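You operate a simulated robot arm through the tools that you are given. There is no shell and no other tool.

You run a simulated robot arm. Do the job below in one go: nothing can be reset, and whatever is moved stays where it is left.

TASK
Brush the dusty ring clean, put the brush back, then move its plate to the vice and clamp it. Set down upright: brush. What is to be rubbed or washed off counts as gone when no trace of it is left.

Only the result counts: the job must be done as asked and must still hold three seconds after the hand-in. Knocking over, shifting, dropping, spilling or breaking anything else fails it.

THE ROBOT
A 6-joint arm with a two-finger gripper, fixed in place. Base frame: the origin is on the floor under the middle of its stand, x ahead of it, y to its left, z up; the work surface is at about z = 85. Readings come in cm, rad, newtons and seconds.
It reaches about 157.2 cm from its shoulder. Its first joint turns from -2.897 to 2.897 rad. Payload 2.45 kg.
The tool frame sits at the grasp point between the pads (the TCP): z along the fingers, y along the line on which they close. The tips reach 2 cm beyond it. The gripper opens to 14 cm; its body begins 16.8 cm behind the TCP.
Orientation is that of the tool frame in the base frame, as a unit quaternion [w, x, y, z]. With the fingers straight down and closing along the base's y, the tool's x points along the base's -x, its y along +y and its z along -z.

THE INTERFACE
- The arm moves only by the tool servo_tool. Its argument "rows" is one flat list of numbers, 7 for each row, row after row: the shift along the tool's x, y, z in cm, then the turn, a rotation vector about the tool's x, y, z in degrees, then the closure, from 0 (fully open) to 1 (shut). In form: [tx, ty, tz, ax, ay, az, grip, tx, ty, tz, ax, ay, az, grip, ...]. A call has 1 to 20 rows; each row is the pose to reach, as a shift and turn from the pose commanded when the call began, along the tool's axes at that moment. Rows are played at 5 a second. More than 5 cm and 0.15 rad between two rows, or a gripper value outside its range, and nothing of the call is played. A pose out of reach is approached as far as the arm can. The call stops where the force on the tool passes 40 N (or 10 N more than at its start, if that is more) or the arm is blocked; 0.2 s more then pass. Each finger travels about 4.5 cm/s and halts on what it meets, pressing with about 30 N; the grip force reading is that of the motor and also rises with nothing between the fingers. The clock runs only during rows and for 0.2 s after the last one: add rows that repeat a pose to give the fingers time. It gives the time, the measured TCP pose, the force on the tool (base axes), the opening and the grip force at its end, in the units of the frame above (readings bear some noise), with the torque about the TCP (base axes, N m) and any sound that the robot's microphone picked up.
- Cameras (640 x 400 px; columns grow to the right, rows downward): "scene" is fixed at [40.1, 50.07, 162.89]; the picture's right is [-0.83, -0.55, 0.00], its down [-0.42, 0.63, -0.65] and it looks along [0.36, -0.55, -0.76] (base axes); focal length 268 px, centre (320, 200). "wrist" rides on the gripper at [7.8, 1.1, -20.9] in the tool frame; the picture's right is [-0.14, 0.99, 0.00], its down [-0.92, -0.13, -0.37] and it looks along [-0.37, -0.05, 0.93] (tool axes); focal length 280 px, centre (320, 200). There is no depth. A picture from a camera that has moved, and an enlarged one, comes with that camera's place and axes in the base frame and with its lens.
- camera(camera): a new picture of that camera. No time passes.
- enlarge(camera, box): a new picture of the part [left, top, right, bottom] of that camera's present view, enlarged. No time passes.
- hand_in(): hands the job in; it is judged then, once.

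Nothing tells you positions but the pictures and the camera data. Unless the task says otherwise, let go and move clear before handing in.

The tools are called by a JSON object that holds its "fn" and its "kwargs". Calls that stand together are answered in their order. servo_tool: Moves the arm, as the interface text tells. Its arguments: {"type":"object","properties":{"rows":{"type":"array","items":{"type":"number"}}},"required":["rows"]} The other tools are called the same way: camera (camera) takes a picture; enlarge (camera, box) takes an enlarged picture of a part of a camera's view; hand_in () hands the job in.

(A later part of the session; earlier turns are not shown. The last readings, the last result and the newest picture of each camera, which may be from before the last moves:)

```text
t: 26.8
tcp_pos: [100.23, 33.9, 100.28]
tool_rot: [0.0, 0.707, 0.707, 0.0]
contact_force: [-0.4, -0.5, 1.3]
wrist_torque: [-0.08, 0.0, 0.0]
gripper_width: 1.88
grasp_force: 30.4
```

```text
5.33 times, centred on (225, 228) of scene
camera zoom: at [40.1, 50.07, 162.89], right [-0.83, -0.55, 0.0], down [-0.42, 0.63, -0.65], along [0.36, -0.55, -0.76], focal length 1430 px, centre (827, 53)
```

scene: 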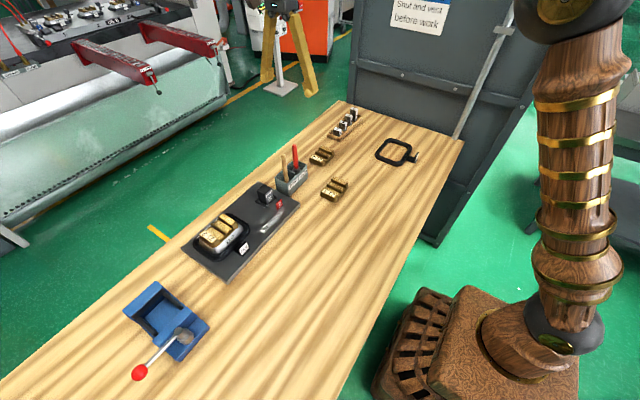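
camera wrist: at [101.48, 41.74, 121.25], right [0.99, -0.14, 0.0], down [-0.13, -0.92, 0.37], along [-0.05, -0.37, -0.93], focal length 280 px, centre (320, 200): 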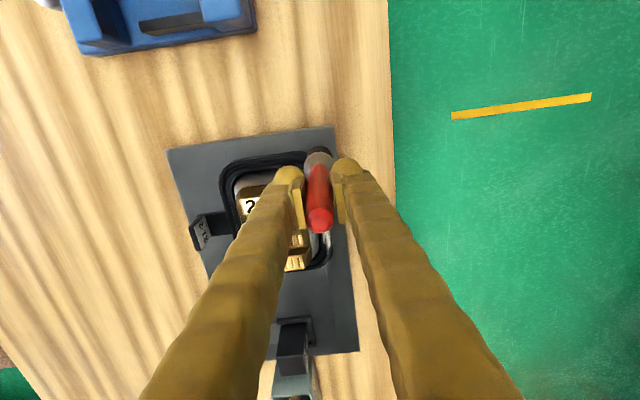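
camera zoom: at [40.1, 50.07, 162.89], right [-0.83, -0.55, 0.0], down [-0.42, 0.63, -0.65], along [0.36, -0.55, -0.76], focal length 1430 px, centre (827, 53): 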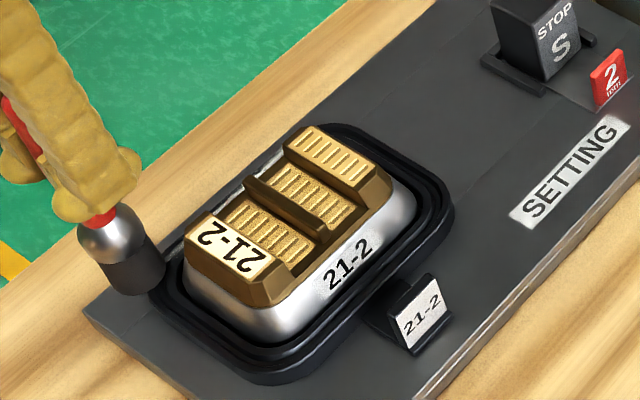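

The first half-pass went smoothly. I'll sweep back along the strip to y≈20.

{"fn": "servo_tool", "kwargs": {"rows": [-0.8, 0, 0, 0, 0, 0, 1, -1.6, 0, 0, 0, 0, 0, 1, -2.4, 0, 0, 0, 0, 0, 1, -3.2, 0, 0, 0, 0, 0, 1, -4, 0, 0, 0, 0, 0, 1, -4.8, 0, 0, 0, 0, 0, 1, -5.6, 0, 0, 0, 0, 0, 1, -6.4, 0, 0, 0, 0, 0, 1, -7.2, 0, 0, 0, 0, 0, 1, -8, 0, 0, 0, 0, 0, 1]}}

{"fn": "servo_tool", "kwargs": {"rows": [-0.8, 0, 0, 0, 0, 0, 1, -1.6, 0, 0, 0, 0, 0, 1, -2.4, 0, 0, 0, 0, 0, 1, -3.2, 0, 0, 0, 0, 0, 1, -4, 0, 0, 0, 0, 0, 1, -4.8, 0, 0, 0, 0, 0, 1, -5.6, 0, 0, 0, 0, 0, 1, -6.2, 0, 0, 0, 0, 0, 1]}}

{"fn": "enlarge", "kwargs": {"camera": "wrist", "box": [210, 30, 370, 230]}}

{"fn": "enlarge", "kwargs": {"camera": "scene", "box": [180, 190, 270, 265]}}

```text
t: 29.0
tcp_pos: [100.49, 25.9, 100.45]
tool_rot: [0.0, 0.707, 0.707, 0.0]
contact_force: [-0.3, 0.7, -0.1]
wrist_torque: [-0.01, -0.04, 0.02]
gripper_width: 1.87
grasp_force: 29.8
```

```text
t: 30.8
tcp_pos: [100.24, 19.71, 100.42]
tool_rot: [0.0, 0.707, 0.707, 0.0]
contact_force: [-0.3, 0.7, 2.0]
wrist_torque: [0.16, 0.01, 0.01]
gripper_width: 1.86
grasp_force: 30.1
```

```text
2.00 times, centred on (290, 130) of wrist
camera zoom: at [101.41, 27.51, 121.26], right [0.99, -0.14, 0.0], down [-0.13, -0.92, 0.37], along [-0.05, -0.37, -0.93], focal length 561 px, centre (380, 340)
```

zoom: 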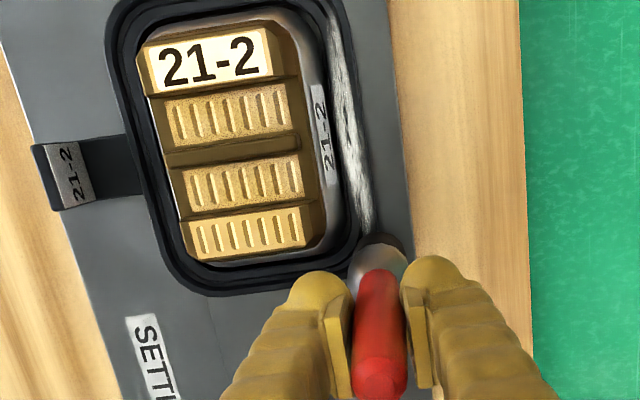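

```text
5.33 times, centred on (225, 228) of scene
camera zoom: at [40.1, 50.07, 162.89], right [-0.83, -0.55, 0.0], down [-0.42, 0.63, -0.65], along [0.36, -0.55, -0.76], focal length 1430 px, centre (827, 53)
```

zoom: 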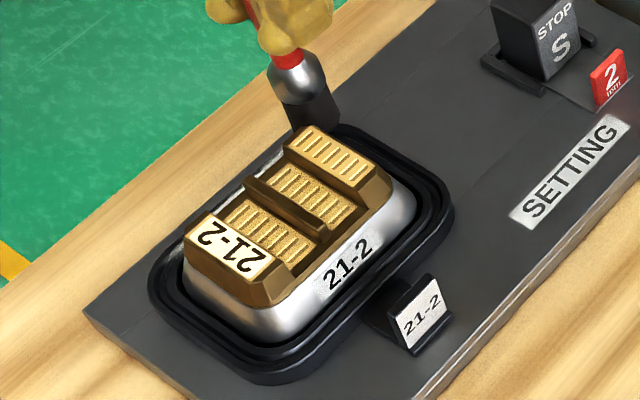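

{"fn": "enlarge", "kwargs": {"camera": "wrist", "box": [270, 30, 330, 150]}}

```text
3.33 times, centred on (300, 90) of wrist
camera zoom: at [101.41, 27.51, 121.26], right [0.99, -0.14, 0.0], down [-0.13, -0.92, 0.37], along [-0.05, -0.37, -0.93], focal length 935 px, centre (387, 567)
```

zoom: 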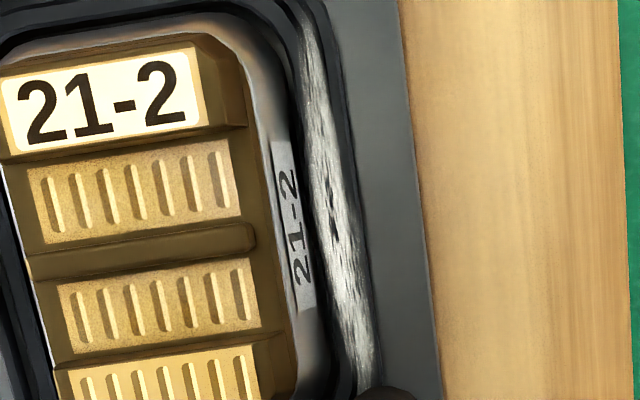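

The dust is still mostly there because contact was too light. I'll press in small increments to find about 10 N of contact, then sweep again.

{"fn": "servo_tool", "kwargs": {"rows": [0.8, 0, 0, 0, 0, 0, 1, 1.6, 0, 0.05, 0, 0, 0, 1, 2.2, 0, 0.1, 0, 0, 0, 1, 2.2, 0, 0.1, 0, 0, 0, 1]}}

{"fn": "servo_tool", "kwargs": {"rows": [0, 0, 0.05, 0, 0, 0, 1, 0, 0, 0.1, 0, 0, 0, 1, 0, 0, 0.1, 0, 0, 0, 1]}}

```text
t: 31.8
tcp_pos: [100.43, 21.9, 100.31]
tool_rot: [0.0, 0.707, 0.707, 0.0]
contact_force: [-0.3, -1.3, 3.8]
wrist_torque: [-0.03, -0.05, 0.03]
gripper_width: 1.88
grasp_force: 30.2
```

```text
t: 32.6
tcp_pos: [100.41, 21.96, 100.22]
tool_rot: [0.0, 0.707, 0.707, 0.001]
contact_force: [1.8, -2.1, 22.8]
wrist_torque: [-0.21, -0.04, -0.03]
gripper_width: 1.84
grasp_force: 29.9
```

{"fn": "servo_tool", "kwargs": {"rows": [0, 0, -0.04, 0, 0, 0, 1, 0.7, 0, -0.04, 0, 0, 0, 1, 1.4, 0, -0.04, 0, 0, 0, 1, 2.1, 0, -0.04, 0, 0, 0, 1, 2.8, 0, -0.04, 0, 0, 0, 1, 3.5, 0, -0.04, 0, 0, 0, 1, 4.2, 0, -0.04, 0, 0, 0, 1, 4.9, 0, -0.04, 0, 0, 0, 1]}}

{"fn": "enlarge", "kwargs": {"camera": "wrist", "box": [250, 70, 350, 230]}}

```text
t: 34.4
tcp_pos: [100.28, 26.84, 100.17]
tool_rot: [0.0, 0.707, 0.707, 0.0]
contact_force: [-0.3, -1.2, 4.8]
wrist_torque: [-0.02, 0.0, 0.0]
gripper_width: 1.83
grasp_force: 29.9
```

```text
2.50 times, centred on (300, 150) of wrist
camera zoom: at [101.41, 34.64, 121.12], right [0.99, -0.14, 0.0], down [-0.13, -0.92, 0.37], along [-0.05, -0.37, -0.93], focal length 701 px, centre (370, 325)
```

zoom: 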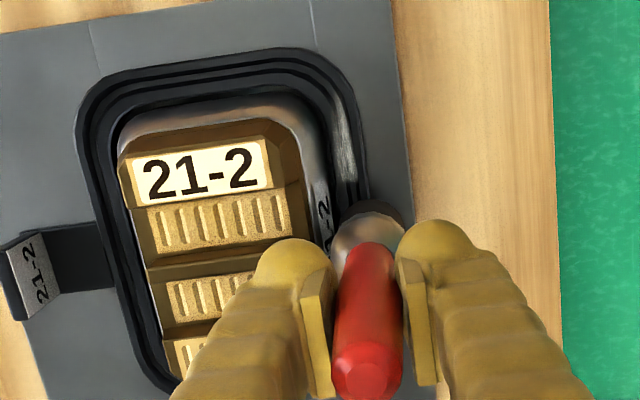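

{"fn": "servo_tool", "kwargs": {"rows": [0.7, 0, 0.02, 0, 0, 0, 1, 1.4, 0, 0.02, 0, 0, 0, 1, 2.1, 0, 0.02, 0, 0, 0, 1, 2.8, 0, 0.02, 0, 0, 0, 1, 3.5, 0, 0.02, 0, 0, 0, 1, 4.2, 0, 0.02, 0, 0, 0, 1, 4.9, 0, 0.02, 0, 0, 0, 1, 5.6, 0, 0.02, 0, 0, 0, 1, 6.3, 0, 0.02, 0, 0, 0, 1]}}

{"fn": "enlarge", "kwargs": {"camera": "wrist", "box": [250, 70, 370, 280]}}

{"fn": "enlarge", "kwargs": {"camera": "scene", "box": [185, 195, 245, 245]}}

```text
t: 36.4
tcp_pos: [100.37, 33.28, 100.09]
tool_rot: [0.0, 0.707, 0.707, 0.0]
contact_force: [0.0, -0.9, 10.3]
wrist_torque: [-0.11, -0.07, 0.02]
gripper_width: 1.87
grasp_force: 30.2
```

```text
1.90 times, centred on (310, 175) of wrist
camera zoom: at [101.45, 41.08, 121.06], right [0.99, -0.14, 0.0], down [-0.13, -0.92, 0.37], along [-0.05, -0.36, -0.93], focal length 534 px, centre (339, 248)
```

zoom: 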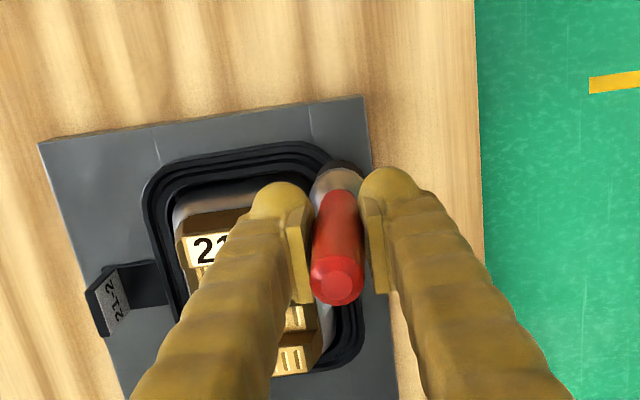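

```text
8.00 times, centred on (215, 220) of scene
camera zoom: at [40.1, 50.07, 162.89], right [-0.83, -0.55, 0.0], down [-0.42, 0.63, -0.65], along [0.36, -0.55, -0.76], focal length 2145 px, centre (1160, 40)
```

zoom: 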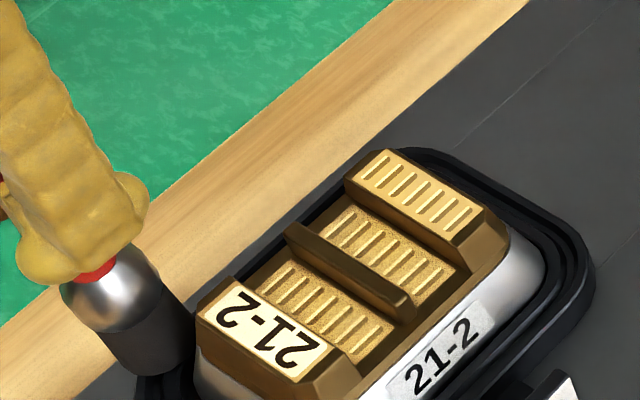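

With about 10 N the dust comes off. I'll sweep back along the whole strip at this height.

{"fn": "servo_tool", "kwargs": {"rows": [-0.7, 0, 0, 0, 0, 0, 1, -1.4, 0, 0, 0, 0, 0, 1, -2.1, 0, 0, 0, 0, 0, 1, -2.8, 0, 0, 0, 0, 0, 1, -3.5, 0, 0, 0, 0, 0, 1, -4.2, 0, 0, 0, 0, 0, 1, -4.9, 0, 0, 0, 0, 0, 1, -5.6, 0, 0, 0, 0, 0, 1, -6.3, 0, 0, 0, 0, 0, 1]}}

{"fn": "enlarge", "kwargs": {"camera": "wrist", "box": [250, 70, 350, 230]}}

```text
t: 38.4
tcp_pos: [100.33, 26.95, 100.15]
tool_rot: [0.0, 0.707, 0.707, 0.0]
contact_force: [0.5, -0.5, 0.2]
wrist_torque: [0.04, -0.01, 0.0]
gripper_width: 1.86
grasp_force: 30.2
```

```text
2.50 times, centred on (300, 150) of wrist
camera zoom: at [101.44, 34.68, 121.06], right [0.99, -0.14, 0.0], down [-0.13, -0.92, 0.37], along [-0.05, -0.37, -0.93], focal length 701 px, centre (370, 325)
```

zoom: 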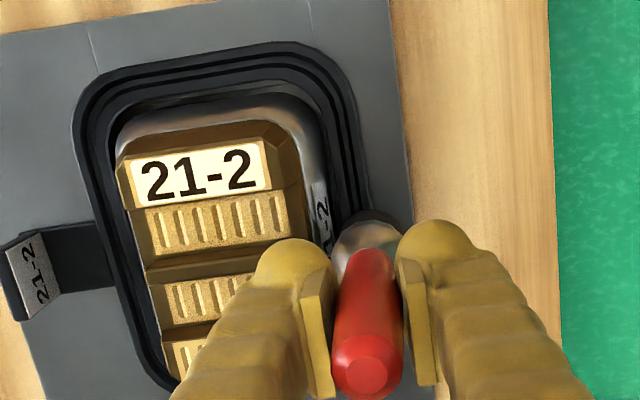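

The +y half is now clean. Contact is light here, so I'll lower slightly and sweep the remaining -y half.

{"fn": "servo_tool", "kwargs": {"rows": [0, 0, 0.05, 0, 0, 0, 1, 0, 0, 0.08, 0, 0, 0, 1, 0, 0, 0.08, 0, 0, 0, 1]}}

```text
t: 39.2
tcp_pos: [100.28, 26.79, 100.04]
tool_rot: [0.001, 0.707, 0.707, 0.001]
contact_force: [-0.6, 0.0, 9.9]
wrist_torque: [0.09, -0.02, -0.01]
gripper_width: 1.85
grasp_force: 30.4
```

{"fn": "servo_tool", "kwargs": {"rows": [-0.7, 0, 0, 0, 0, 0, 1, -1.4, 0, 0, 0, 0, 0, 1, -2.1, 0, 0, 0, 0, 0, 1, -2.8, 0, 0, 0, 0, 0, 1, -3.5, 0, 0, 0, 0, 0, 1, -4.2, 0, 0, 0, 0, 0, 1, -4.9, 0, 0, 0, 0, 0, 1, -5.6, 0, 0, 0, 0, 0, 1, -6.3, 0, 0, 0, 0, 0, 1, -6.9, 0, 0, 0, 0, 0, 1]}}

{"fn": "enlarge", "kwargs": {"camera": "wrist", "box": [250, 20, 350, 200]}}

{"fn": "enlarge", "kwargs": {"camera": "scene", "box": [180, 190, 270, 265]}}

```text
t: 41.4
tcp_pos: [100.37, 19.86, 100.19]
tool_rot: [0.0, 0.707, 0.707, 0.0]
contact_force: [1.0, 2.6, 8.7]
wrist_torque: [0.42, 0.0, 0.04]
gripper_width: 1.85
grasp_force: 29.6
```

```text
2.22 times, centred on (300, 110) of wrist
camera zoom: at [101.5, 27.76, 121.03], right [0.99, -0.14, 0.0], down [-0.13, -0.92, 0.37], along [-0.05, -0.37, -0.93], focal length 623 px, centre (364, 400)
```

zoom: 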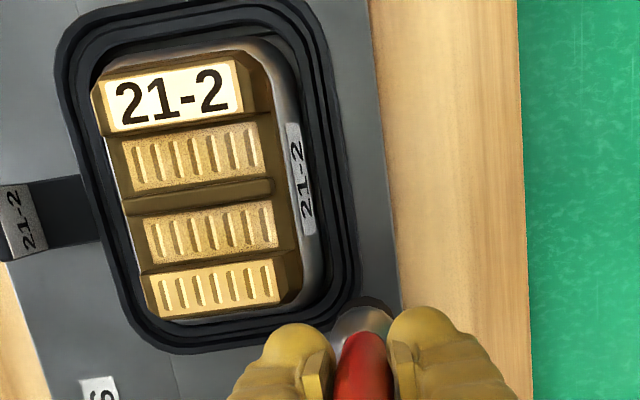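

```text
5.33 times, centred on (225, 228) of scene
camera zoom: at [40.1, 50.07, 162.89], right [-0.83, -0.55, 0.0], down [-0.42, 0.63, -0.65], along [0.36, -0.55, -0.76], focal length 1430 px, centre (827, 53)
```

zoom: 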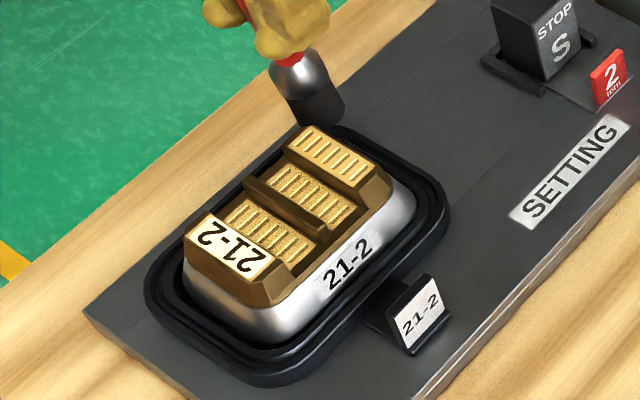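

The ring looks clean. I'll lift the brush and inspect the entire ring for leftover traces.

{"fn": "servo_tool", "kwargs": {"rows": [0, 0, -1, 0, 0, 0, 1, 0, 0, -4, 0, 0, 0, 1, -3, 0, -8, 0, 0, 0, 1, -7, 0, -11, 0, 0, 0, 1, -11, 0, -13, 0, 0, 0, 1, -11, 0, -13, 0, 0, 0, 1]}}

{"fn": "camera", "kwargs": {"camera": "wrist"}}

{"fn": "enlarge", "kwargs": {"camera": "scene", "box": [185, 200, 265, 260]}}

```text
t: 42.8
tcp_pos: [100.48, 8.79, 113.05]
tool_rot: [0.0, 0.707, 0.707, 0.0]
contact_force: [0.1, 0.3, -0.3]
wrist_torque: [-0.03, -0.02, 0.06]
gripper_width: 1.84
grasp_force: 29.5
```

```text
taken
camera wrist: at [101.54, 16.56, 133.93], right [0.99, -0.14, 0.0], down [-0.13, -0.92, 0.37], along [-0.05, -0.37, -0.93], focal length 280 px, centre (320, 200)
```

wrist: 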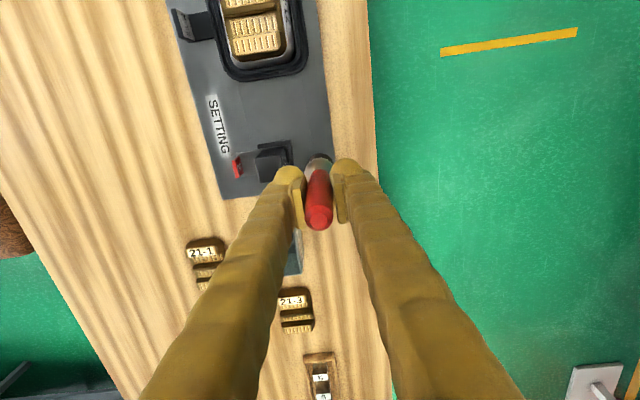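

```text
6.67 times, centred on (225, 230) of scene
camera zoom: at [40.1, 50.07, 162.89], right [-0.83, -0.55, 0.0], down [-0.42, 0.63, -0.65], along [0.36, -0.55, -0.76], focal length 1788 px, centre (953, 0)
```

zoom: 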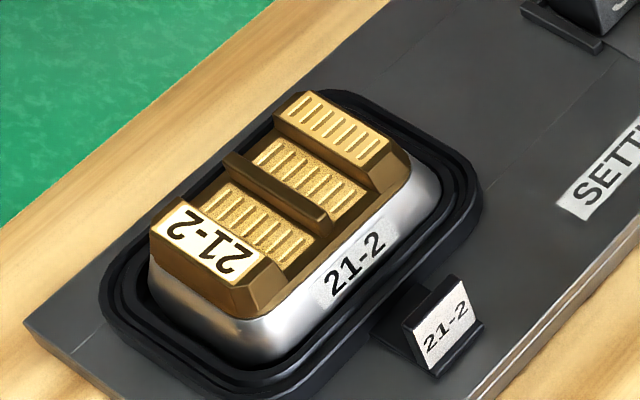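

{"fn": "servo_tool", "kwargs": {"rows": [2, 1, -3, 0, 0, 0, 1, 5, 2, -6, 0, 0, 0, 1, 8, 2.5, -9, 0, 0, 0, 1, 11, 3, -11, 0, 0, 0, 1, 14, 3, -12, 0, 0, 0, 1, 14, 3, -12, 0, 0, 0, 1]}}

{"fn": "camera", "kwargs": {"camera": "wrist"}}

```text
t: 44.2
tcp_pos: [103.21, 23.05, 125.13]
tool_rot: [0.0, 0.707, 0.707, 0.001]
contact_force: [0.5, 0.5, -0.9]
wrist_torque: [-0.02, -0.05, 0.03]
gripper_width: 1.85
grasp_force: 30.3
```

```text
taken
camera wrist: at [104.41, 30.77, 146.08], right [0.99, -0.14, 0.0], down [-0.13, -0.92, 0.37], along [-0.05, -0.37, -0.93], focal length 280 px, centre (320, 200)
```

wrist: 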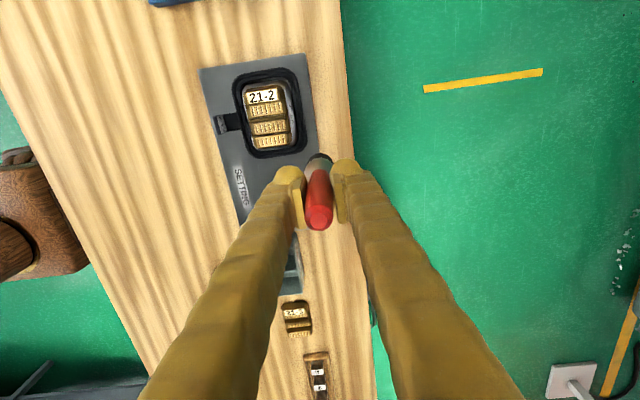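

{"fn": "enlarge", "kwargs": {"camera": "wrist", "box": [225, 60, 325, 165]}}

{"fn": "enlarge", "kwargs": {"camera": "wrist", "box": [270, 60, 320, 110]}}

{"fn": "enlarge", "kwargs": {"camera": "wrist", "box": [270, 110, 320, 160]}}

```text
3.81 times, centred on (275, 112) of wrist
camera zoom: at [104.41, 30.77, 146.08], right [0.99, -0.14, 0.0], down [-0.13, -0.92, 0.37], along [-0.05, -0.37, -0.93], focal length 1068 px, centre (491, 533)
```

zoom: 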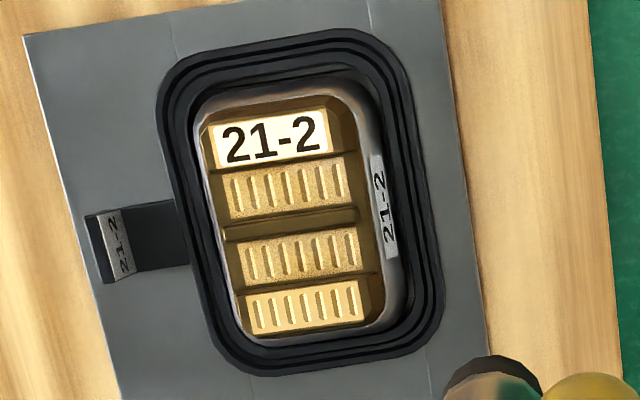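

```text
8.00 times, centred on (295, 85) of wrist
camera zoom: at [104.41, 30.77, 146.08], right [0.99, -0.14, 0.0], down [-0.13, -0.92, 0.37], along [-0.05, -0.37, -0.93], focal length 2243 px, centre (520, 1120)
```

zoom: 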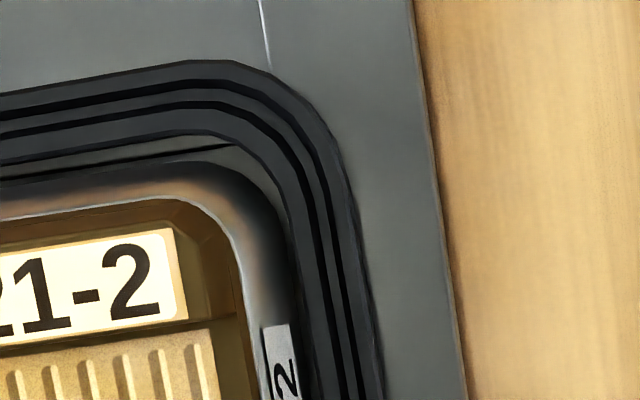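

```text
8.00 times, centred on (295, 135) of wrist
camera zoom: at [104.41, 30.77, 146.08], right [0.99, -0.14, 0.0], down [-0.13, -0.92, 0.37], along [-0.05, -0.37, -0.93], focal length 2243 px, centre (520, 720)
```

zoom: 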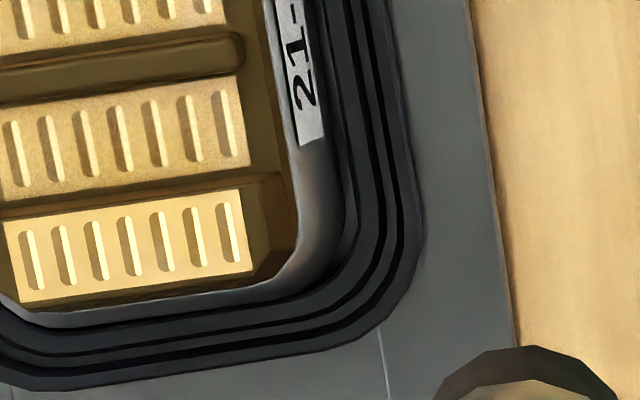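

The ring is completely clean. Now I'll carry the brush back over its compartment at (91.05, -10.4) and lower it partway to check alignment.

{"fn": "servo_tool", "kwargs": {"rows": [-4.18, -1.52, 0, 0, 0, 0, 1, -8.36, -3.04, 0, 0, 0, 0, 1, -12.54, -4.56, 0, 0, 0, 0, 1, -16.7, -6.1, 0, 0, 0, 0, 1, -20.9, -7.6, 0, 0, 0, 0, 1, -25.1, -9.1, 0, 0, 0, 0, 1, -29.3, -10.7, 0, 0, 0, 0, 1, -33.45, -12.16, 0, 0, 0, 0, 1, -33.45, -12.16, 4, 0, 0, 0, 1, -33.45, -12.16, 8, 0, 0, 0, 1, -33.45, -12.16, 12, 0, 0, 0, 1, -33.45, -12.16, 16, 0, 0, 0, 1, -33.45, -12.16, 19, 0, 0, 0, 1, -33.45, -12.16, 19, 0, 0, 0, 1]}}

{"fn": "camera", "kwargs": {"camera": "wrist"}}

{"fn": "enlarge", "kwargs": {"camera": "scene", "box": [240, 90, 350, 210]}}

```text
t: 47.2
tcp_pos: [90.98, -10.57, 106.17]
tool_rot: [0.0, 0.708, 0.706, 0.0]
contact_force: [0.4, 0.0, -0.2]
wrist_torque: [-0.01, 0.01, 0.0]
gripper_width: 1.87
grasp_force: 30.2
```

```text
taken
camera wrist: at [92.13, -2.66, 127.04], right [0.99, -0.14, 0.0], down [-0.13, -0.92, 0.37], along [-0.05, -0.37, -0.93], focal length 280 px, centre (320, 200)
```

wrist: 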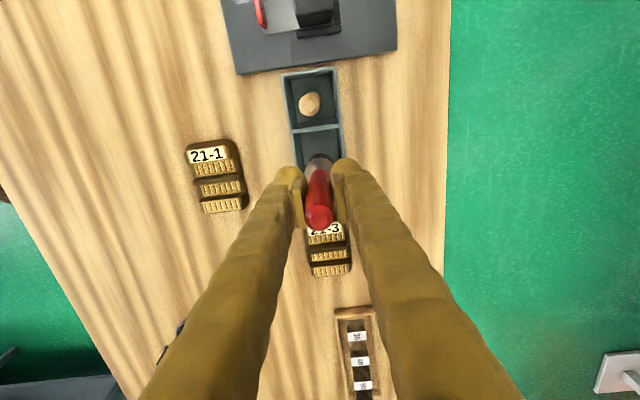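

```text
3.33 times, centred on (295, 150) of scene
camera zoom: at [40.1, 50.07, 162.89], right [-0.83, -0.55, 0.0], down [-0.42, 0.63, -0.65], along [0.36, -0.55, -0.76], focal length 894 px, centre (403, 367)
```

zoom: 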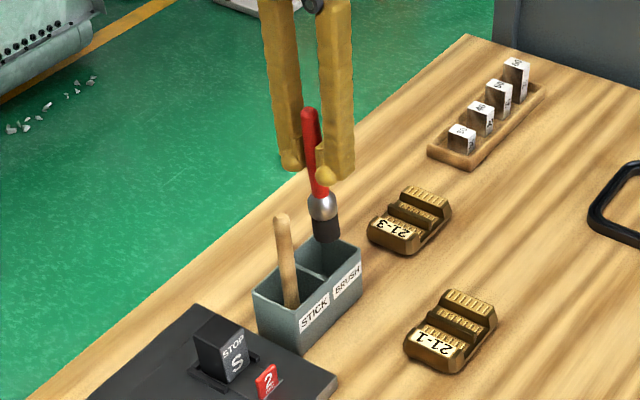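

Alignment matches the original grasp pose. I'll lower the brush into the compartment, then creep to light contact.

{"fn": "servo_tool", "kwargs": {"rows": [0, 0, 2, 0, 0, 0, 1, 0, 0, 4, 0, 0, 0, 1, 0, 0, 6, 0, 0, 0, 1, 0, 0, 7.5, 0, 0, 0, 1, 0, 0, 8.4, 0, 0, 0, 1, 0, 0, 8.7, 0, 0, 0, 1, 0, 0, 8.7, 0, 0, 0, 1]}}

```text
t: 48.8
tcp_pos: [91.15, -10.49, 97.39]
tool_rot: [0.0, 0.708, 0.706, 0.0]
contact_force: [-1.0, -0.1, -1.4]
wrist_torque: [0.02, 0.0, 0.04]
gripper_width: 1.87
grasp_force: 29.9
```

{"fn": "servo_tool", "kwargs": {"rows": [0, 0, 0.1, 0, 0, 0, 1, 0, 0, 0.2, 0, 0, 0, 1, 0, 0, 0.2, 0, 0, 0, 1]}}

```text
t: 49.6
tcp_pos: [91.3, -10.5, 97.21]
tool_rot: [0.0, 0.707, 0.707, 0.0]
contact_force: [-0.1, -0.5, -0.4]
wrist_torque: [-0.04, -0.02, 0.01]
gripper_width: 1.84
grasp_force: 30.0
```

{"fn": "servo_tool", "kwargs": {"rows": [0, 0, 0.1, 0, 0, 0, 1, 0, 0, 0.15, 0, 0, 0, 1, 0, 0, 0.15, 0, 0, 0, 1]}}

```text
t: 50.4
tcp_pos: [91.09, -10.59, 97.09]
tool_rot: [0.0, 0.707, 0.707, 0.0]
contact_force: [0.4, -0.5, -0.6]
wrist_torque: [0.01, 0.0, 0.01]
gripper_width: 1.87
grasp_force: 30.1
```

{"fn": "servo_tool", "kwargs": {"rows": [0, 0, 0.08, 0, 0, 0, 1, 0, 0, 0.12, 0, 0, 0, 1, 0, 0, 0.12, 0, 0, 0, 1]}}

```text
t: 51.2
tcp_pos: [91.21, -10.57, 97.04]
tool_rot: [0.0, 0.707, 0.707, 0.0]
contact_force: [-1.2, -1.1, -0.7]
wrist_torque: [0.0, 0.01, -0.01]
gripper_width: 1.85
grasp_force: 30.0
```

{"fn": "servo_tool", "kwargs": {"rows": [0, 0, 0.08, 0, 0, 0, 1, 0, 0, 0.12, 0, 0, 0, 1, 0, 0, 0.12, 0, 0, 0, 1]}}

```text
t: 52.0
tcp_pos: [91.29, -10.48, 96.92]
tool_rot: [0.001, 0.707, 0.707, 0.001]
contact_force: [0.1, 2.1, 20.2]
wrist_torque: [0.34, -0.04, 0.0]
gripper_width: 1.85
grasp_force: 30.1
```

The brush now rests on the compartment floor. I'll relieve the pressure slightly and open the fingers.

{"fn": "servo_tool", "kwargs": {"rows": [0, 0, -0.06, 0, 0, 0, 1, 0, 0, -0.09, 0, 0, 0, 1, 0, 0, -0.09, 0, 0, 0, 1]}}

{"fn": "servo_tool", "kwargs": {"rows": [0, 0, 0, 0, 0, 0, 0.85, 0, 0, 0, 0, 0, 0, 0.8, 0, 0, 0, 0, 0, 0, 0.7, 0, 0, 0, 0, 0, 0, 0.5, 0, 0, 0, 0, 0, 0, 0.3, 0, 0, 0, 0, 0, 0, 0.3, 0, 0, 0, 0, 0, 0, 0.3, 0, 0, 0, 0, 0, 0, 0.3]}}

{"fn": "camera", "kwargs": {"camera": "wrist"}}

{"fn": "enlarge", "kwargs": {"camera": "scene", "box": [240, 90, 350, 210]}}

```text
t: 52.8
tcp_pos: [91.13, -10.54, 96.88]
tool_rot: [0.0, 0.707, 0.707, -0.001]
contact_force: [-0.6, -3.4, 11.0]
wrist_torque: [-0.24, 0.02, -0.02]
gripper_width: 1.9
grasp_force: 29.9
```

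```text
t: 54.6
tcp_pos: [91.2, -10.49, 96.93]
tool_rot: [0.0, 0.707, 0.707, 0.0]
contact_force: [0.3, 0.0, -0.6]
wrist_torque: [-0.01, 0.02, -0.05]
gripper_width: 9.81
grasp_force: 0.0
```

```text
taken
camera wrist: at [92.28, -2.68, 117.85], right [0.99, -0.14, 0.0], down [-0.13, -0.92, 0.37], along [-0.05, -0.37, -0.93], focal length 280 px, centre (320, 200)
```

wrist: 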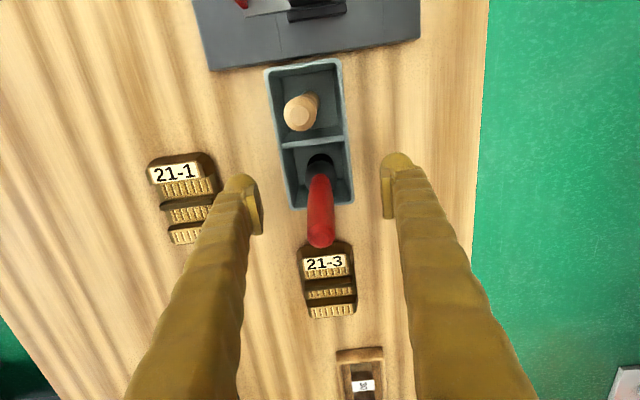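

```text
3.33 times, centred on (295, 150) of scene
camera zoom: at [40.1, 50.07, 162.89], right [-0.83, -0.55, 0.0], down [-0.42, 0.63, -0.65], along [0.36, -0.55, -0.76], focal length 894 px, centre (403, 367)
```

zoom: 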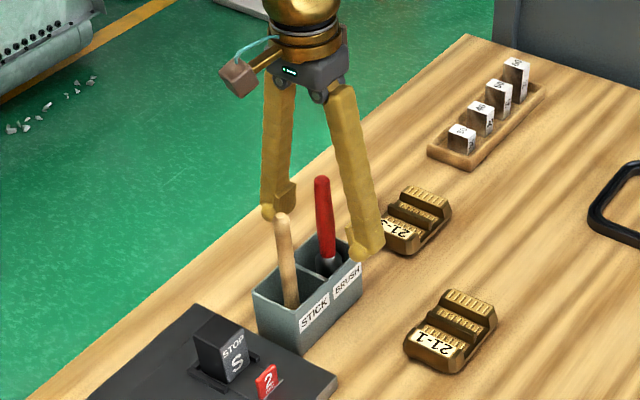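

The fingers are open and the brush stands, but it may be leaning a little. I'll take a close look before moving on.

{"fn": "enlarge", "kwargs": {"camera": "wrist", "box": [255, 120, 385, 260]}}

{"fn": "enlarge", "kwargs": {"camera": "scene", "box": [265, 135, 325, 205]}}

```text
2.86 times, centred on (320, 190) of wrist
camera zoom: at [92.28, -2.68, 117.85], right [0.99, -0.14, 0.0], down [-0.13, -0.92, 0.37], along [-0.05, -0.37, -0.93], focal length 801 px, centre (320, 229)
```

zoom: 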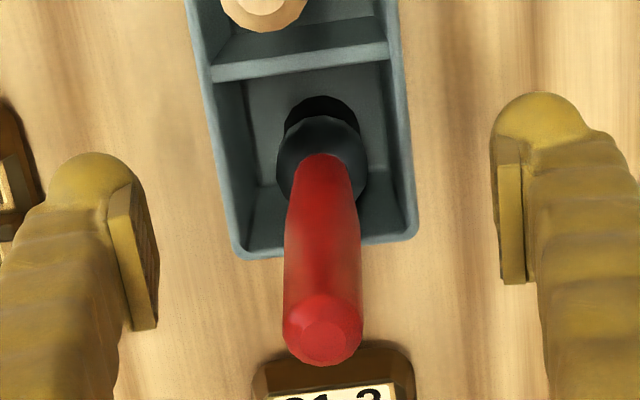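

```text
5.71 times, centred on (295, 170) of scene
camera zoom: at [40.1, 50.07, 162.89], right [-0.83, -0.55, 0.0], down [-0.42, 0.63, -0.65], along [0.36, -0.55, -0.76], focal length 1532 px, centre (463, 371)
```

zoom: 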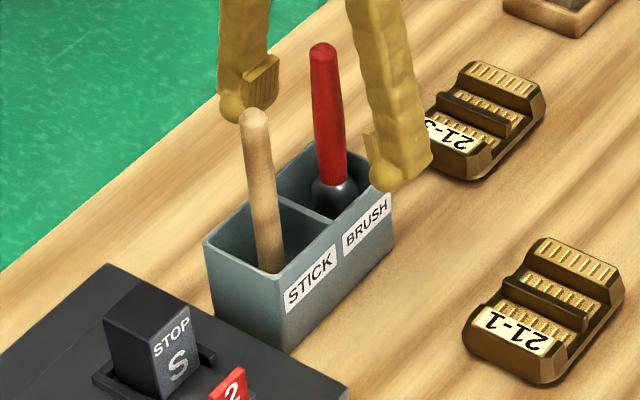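

The brush stands upright in its compartment. I'll retreat straight up, then go look closely at the vice.

{"fn": "servo_tool", "kwargs": {"rows": [0, 0, -2, 0, 0, 0, 0.3, 0, 0, -5, 0, 0, 0, 0.3, 0, 0, -9, 0, 0, 0, 0.3, 0, 0, -13, 0, 0, 0, 0.3, 0, 0, -17, 0, 0, 0, 0.3, 0, 0, -21, 0, 0, 0, 0.3, 0, 0, -25, 0, 0, 0, 0.3, 0, 0, -29, 0, 0, 0, 0.3, 0, 0, -29, 0, 0, 0, 0.3]}}

{"fn": "enlarge", "kwargs": {"camera": "scene", "box": [265, 135, 325, 205]}}

{"fn": "enlarge", "kwargs": {"camera": "wrist", "box": [280, 70, 350, 160]}}

```text
t: 56.6
tcp_pos: [91.1, -10.31, 126.02]
tool_rot: [0.001, 0.707, 0.707, 0.0]
contact_force: [-1.0, -0.6, -0.6]
wrist_torque: [0.01, -0.02, -0.01]
gripper_width: 9.78
grasp_force: 0.1
```

```text
5.71 times, centred on (295, 170) of scene
camera zoom: at [40.1, 50.07, 162.89], right [-0.83, -0.55, 0.0], down [-0.42, 0.63, -0.65], along [0.36, -0.55, -0.76], focal length 1532 px, centre (463, 371)
```

zoom: 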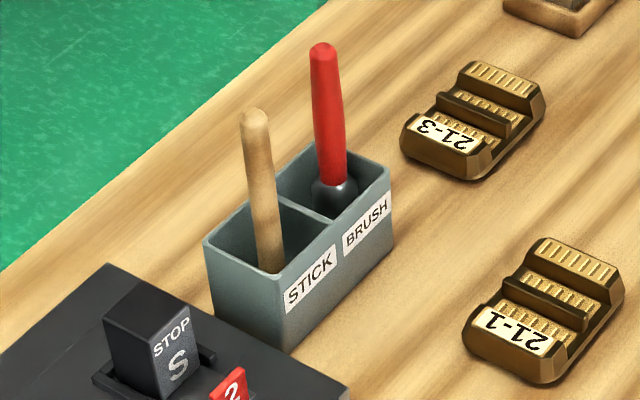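

```text
4.44 times, centred on (315, 115) of wrist
camera zoom: at [92.32, -2.57, 146.96], right [0.99, -0.14, 0.0], down [-0.13, -0.92, 0.37], along [-0.05, -0.36, -0.93], focal length 1246 px, centre (342, 578)
```

zoom: 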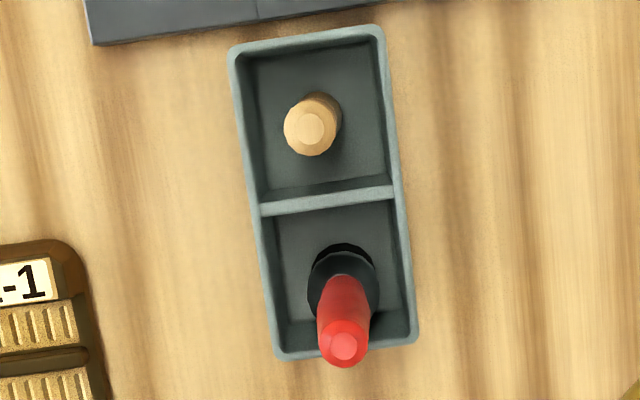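

The brush is back upright in its slot. Now I'll move the camera over the vice near (86, 54).

{"fn": "servo_tool", "kwargs": {"rows": [4.55, -0.33, 0, 0, 0, 0, 0.2, 9.1, -0.67, 0, 0, 0, 0, 0.1, 13.7, -1, 0, 0, 0, 0, 0, 18.2, -1.33, 0, 0, 0, 0, 0, 22.8, -1.67, 0, 0, 0, 0, 0, 27.3, -2, 0, 0, 0, 0, 0, 31.9, -2.33, 0, 0, 0, 0, 0, 36.4, -2.67, 0, 0, 0, 0, 0, 41, -3, 0, 0, 0, 0, 0, 45.5, -3.33, 0, 0, 0, 0, 0, 50.1, -3.67, 0, 0, 0, 0, 0, 54.6, -4, 0, 0, 0, 0, 0, 59.2, -4.33, 0, 0, 0, 0, 0, 63.7, -4.67, 0, 0, 0, 0, 0, 68.3, -5, 0, 0, 0, 0, 0, 68.3, -5, 0, 0, 0, 0, 0]}}

{"fn": "camera", "kwargs": {"camera": "wrist"}}

{"fn": "enlarge", "kwargs": {"camera": "wrist", "box": [230, 80, 410, 220]}}

{"fn": "enlarge", "kwargs": {"camera": "scene", "box": [115, 270, 215, 390]}}

```text
t: 60.0
tcp_pos: [86.23, 57.54, 125.77]
tool_rot: [-0.001, 0.707, 0.707, -0.001]
contact_force: [0.0, 0.4, -0.4]
wrist_torque: [-0.01, 0.01, -0.02]
gripper_width: 13.99
grasp_force: 0.2
```

```text
taken
camera wrist: at [87.32, 65.44, 146.74], right [0.99, -0.14, 0.0], down [-0.13, -0.92, 0.37], along [-0.05, -0.37, -0.93], focal length 280 px, centre (320, 200)
```

wrist: 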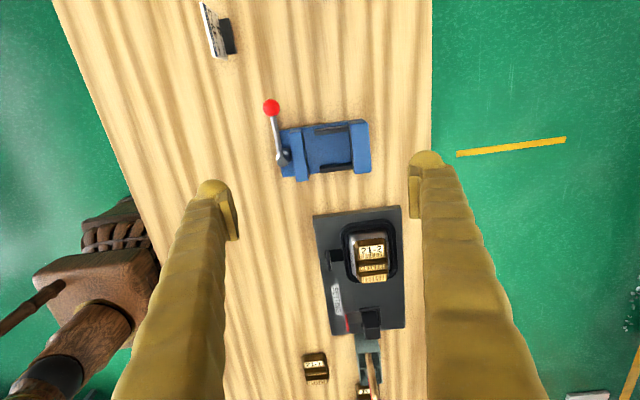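

```text
2.86 times, centred on (320, 150) of wrist
camera zoom: at [87.32, 65.44, 146.74], right [0.99, -0.14, 0.0], down [-0.13, -0.92, 0.37], along [-0.05, -0.37, -0.93], focal length 801 px, centre (320, 343)
```

zoom: 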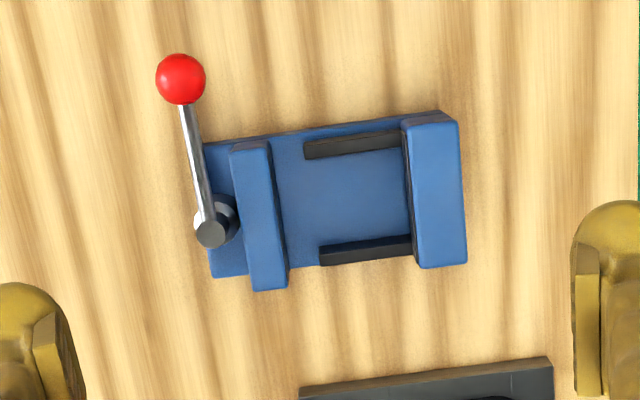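

```text
3.33 times, centred on (165, 330) of scene
camera zoom: at [40.1, 50.07, 162.89], right [-0.83, -0.55, 0.0], down [-0.42, 0.63, -0.65], along [0.36, -0.55, -0.76], focal length 894 px, centre (837, -233)
```

zoom: 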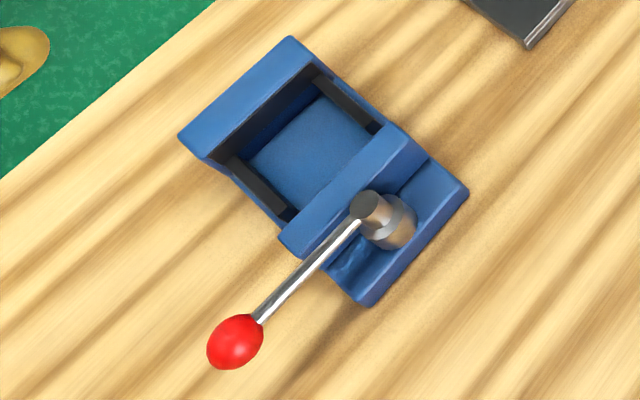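

I see the vice: fixed jaw on the +x side, movable jaw on the -x side with a lever, and two dark support rails between. I'll take an oblique view to get the heights of the rails, jaws and plate.

{"fn": "servo_tool", "kwargs": {"rows": [2, 0, 2, 0, -5, 0, 0, 4, 0, 5, 0, -10, 0, 0, 6, 0, 8, 0, -15, 0, 0, 8, 0, 11, 0, -20, 0, 0, 10, 0, 14, 0, -26, 0, 0, 12, 0, 17, 0, -32, 0, 0, 14, 0, 19, 0, -38, 0, 0, 14, 0, 19, 0, -38, 0, 0]}}

{"fn": "camera", "kwargs": {"camera": "wrist"}}

```text
t: 61.8
tcp_pos: [81.48, 66.64, 104.18]
tool_rot: [0.231, 0.668, 0.67, -0.228]
contact_force: [-0.5, -0.1, 0.3]
wrist_torque: [-0.01, -0.02, 0.01]
gripper_width: 14.01
grasp_force: 0.1
out of reach, approached as far as the arm can: row 5, 6, 7, 8
```

```text
taken
camera wrist: at [82.53, 85.65, 115.86], right [0.99, -0.11, 0.09], down [-0.13, -0.5, 0.86], along [-0.05, -0.86, -0.51], focal length 280 px, centre (320, 200)
```

wrist: 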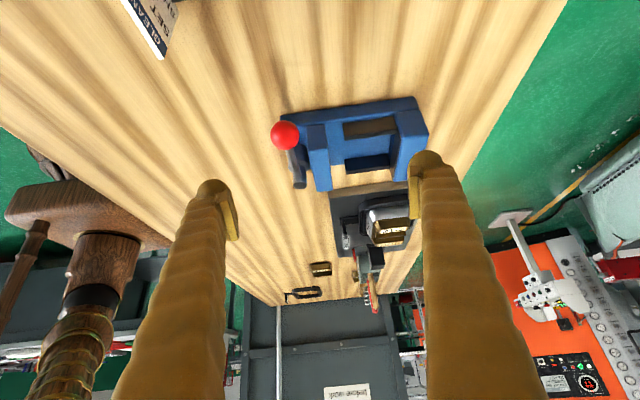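

{"fn": "enlarge", "kwargs": {"camera": "wrist", "box": [260, 85, 440, 205]}}

{"fn": "enlarge", "kwargs": {"camera": "wrist", "box": [320, 170, 430, 260]}}

```text
3.33 times, centred on (350, 145) of wrist
camera zoom: at [82.53, 85.65, 115.86], right [0.99, -0.11, 0.09], down [-0.13, -0.5, 0.86], along [-0.05, -0.86, -0.51], focal length 935 px, centre (220, 383)
```

zoom: 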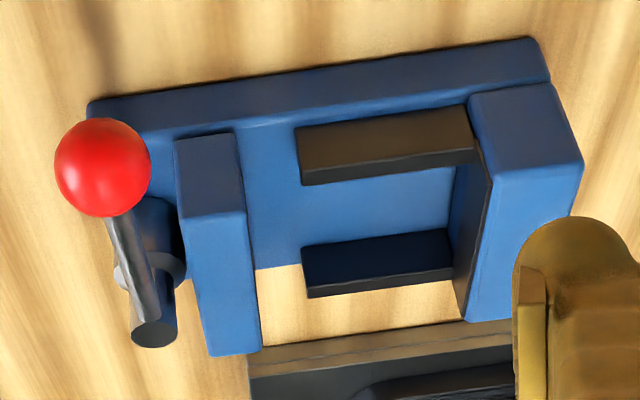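

```text
4.44 times, centred on (375, 215) of wrist
camera zoom: at [82.53, 85.65, 115.86], right [0.99, -0.11, 0.09], down [-0.13, -0.5, 0.86], along [-0.05, -0.86, -0.51], focal length 1246 px, centre (76, 133)
```

zoom: 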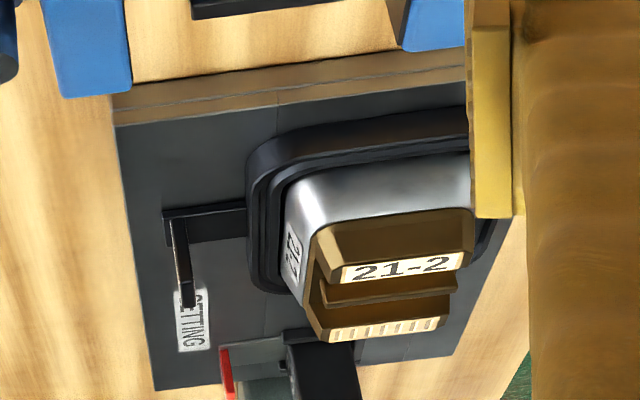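

The arm reached its limit, but the view is useful: rails top at about z≈89.7, jaws top at about z≈92. I'll zoom on the plates to learn their side profile.

{"fn": "enlarge", "kwargs": {"camera": "scene", "box": [315, 172, 355, 207]}}

{"fn": "enlarge", "kwargs": {"camera": "scene", "box": [305, 142, 340, 170]}}

{"fn": "enlarge", "kwargs": {"camera": "scene", "box": [190, 205, 255, 260]}}

{"fn": "enlarge", "kwargs": {"camera": "wrist", "box": [355, 190, 415, 250]}}

```text
11.43 times, centred on (335, 190) of scene
camera zoom: at [40.1, 50.07, 162.89], right [-0.83, -0.55, 0.0], down [-0.42, 0.63, -0.65], along [0.36, -0.55, -0.76], focal length 3065 px, centre (149, 320)
```

zoom: 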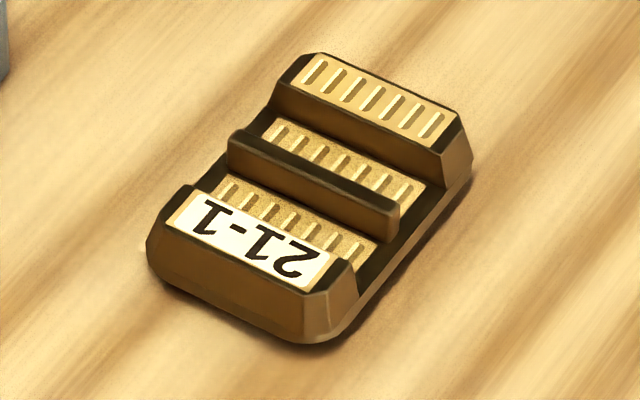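

```text
14.29 times, centred on (322, 156) of scene
camera zoom: at [40.1, 50.07, 162.89], right [-0.83, -0.55, 0.0], down [-0.42, 0.63, -0.65], along [0.36, -0.55, -0.76], focal length 3831 px, centre (284, 829)
```

zoom: 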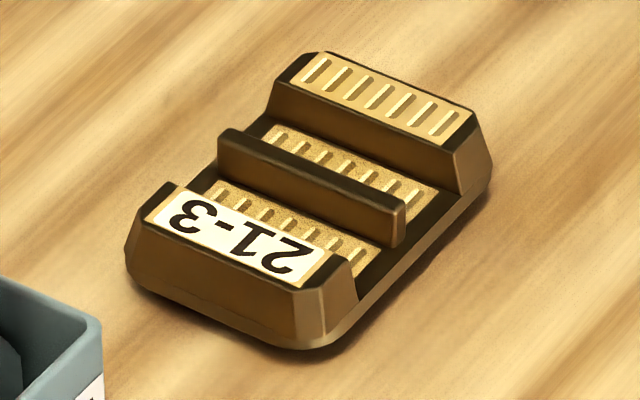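

```text
7.27 times, centred on (222, 232) of scene
camera zoom: at [40.1, 50.07, 162.89], right [-0.83, -0.55, 0.0], down [-0.42, 0.63, -0.65], along [0.36, -0.55, -0.76], focal length 1950 px, centre (1029, -36)
```

zoom: 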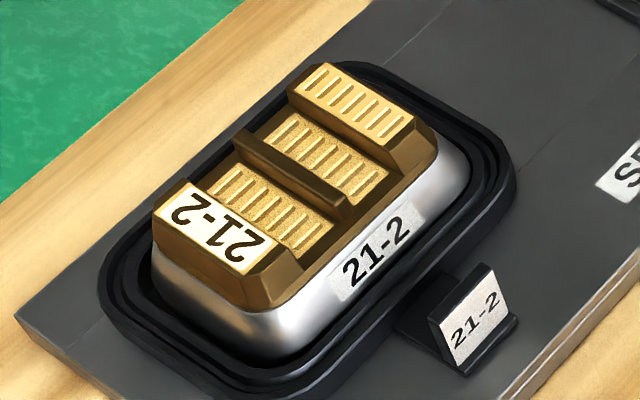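

```text
6.67 times, centred on (385, 220) of wrist
camera zoom: at [82.53, 85.65, 115.86], right [0.99, -0.11, 0.09], down [-0.13, -0.5, 0.86], along [-0.05, -0.86, -0.51], focal length 1869 px, centre (-113, 67)
```

zoom: 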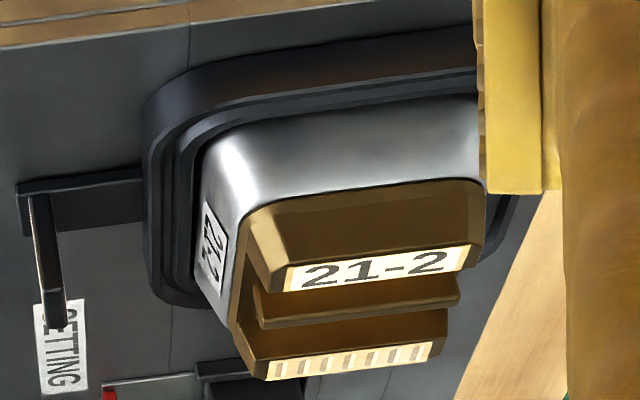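

The plates have a base slab with two end blocks; the end faces (±y) slope only slightly, and fingers closing along y will stay outside the vice jaws. I'll first back out of this extended pose to a safe upright one.

{"fn": "servo_tool", "kwargs": {"rows": [-2.84, 0, -0.79, 0, 4.75, 0, 0, -5.68, 0, -1.59, 0, 9.5, 0, 0, -8.5, 0, -2.38, 0, 14.25, 0, 0, -11.35, 0, -3.18, 0, 19, 0, 0, -14.2, 0, -3.97, 0, 23.75, 0, 0, -17.0, 0, -4.76, 0, 28.5, 0, 0, -19.9, 0, -5.56, 0, 33.25, 0, 0, -22.7, 0, -6.35, 0, 38, 0, 0, -22.7, 0, -6.35, 0, 38, 0, 0]}}

{"fn": "camera", "kwargs": {"camera": "wrist"}}

```text
t: 63.8
tcp_pos: [81.33, 52.98, 123.31]
tool_rot: [0.0, 0.707, 0.708, 0.0]
contact_force: [0.8, -0.8, -0.7]
wrist_torque: [-0.02, 0.02, -0.02]
gripper_width: 13.96
grasp_force: 0.1
```

```text
taken
camera wrist: at [82.44, 60.74, 144.3], right [0.99, -0.14, 0.0], down [-0.13, -0.92, 0.37], along [-0.05, -0.36, -0.93], focal length 280 px, centre (320, 200)
```

wrist: 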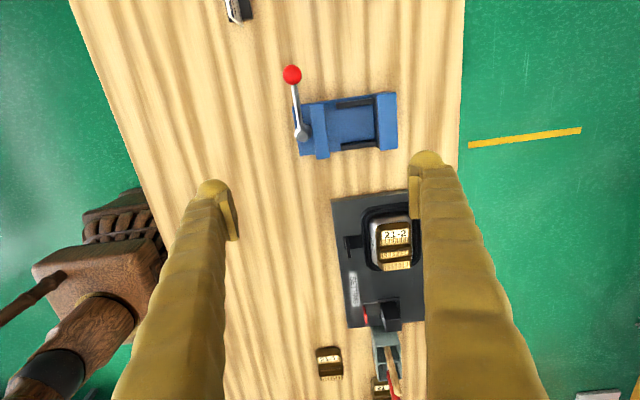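

{"fn": "enlarge", "kwargs": {"camera": "wrist", "box": [215, 0, 265, 30]}}

{"fn": "enlarge", "kwargs": {"camera": "wrist", "box": [270, 55, 420, 175]}}

{"fn": "enlarge", "kwargs": {"camera": "scene", "box": [120, 310, 200, 390]}}

```text
12.80 times, centred on (240, 15) of wrist
camera zoom: at [82.44, 60.74, 144.3], right [0.99, -0.14, 0.0], down [-0.13, -0.92, 0.37], along [-0.05, -0.36, -0.93], focal length 3589 px, centre (1344, 2568)
```

zoom: 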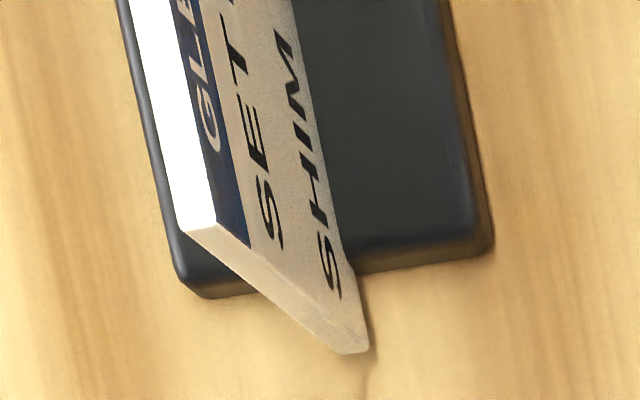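

```text
3.33 times, centred on (345, 115) of wrist
camera zoom: at [82.44, 60.74, 144.3], right [0.99, -0.14, 0.0], down [-0.13, -0.92, 0.37], along [-0.05, -0.36, -0.93], focal length 935 px, centre (237, 483)
```

zoom: 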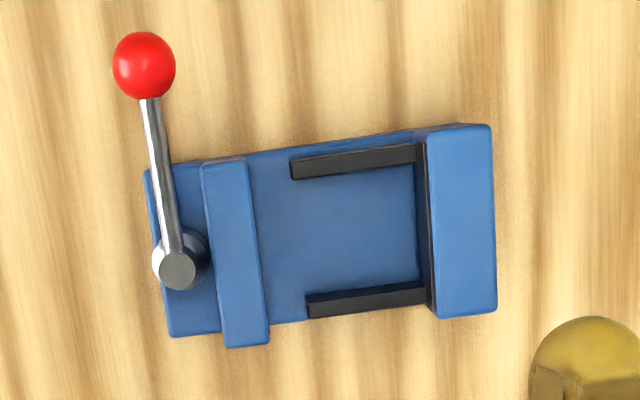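

```text
5.00 times, centred on (160, 350) of scene
camera zoom: at [40.1, 50.07, 162.89], right [-0.83, -0.55, 0.0], down [-0.42, 0.63, -0.65], along [0.36, -0.55, -0.76], focal length 1341 px, centre (1120, -550)
```

zoom: 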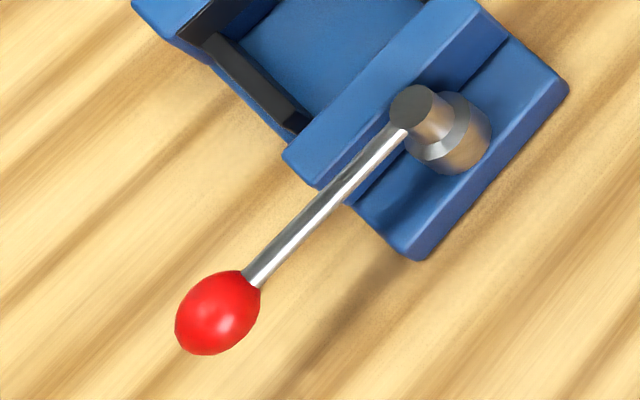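

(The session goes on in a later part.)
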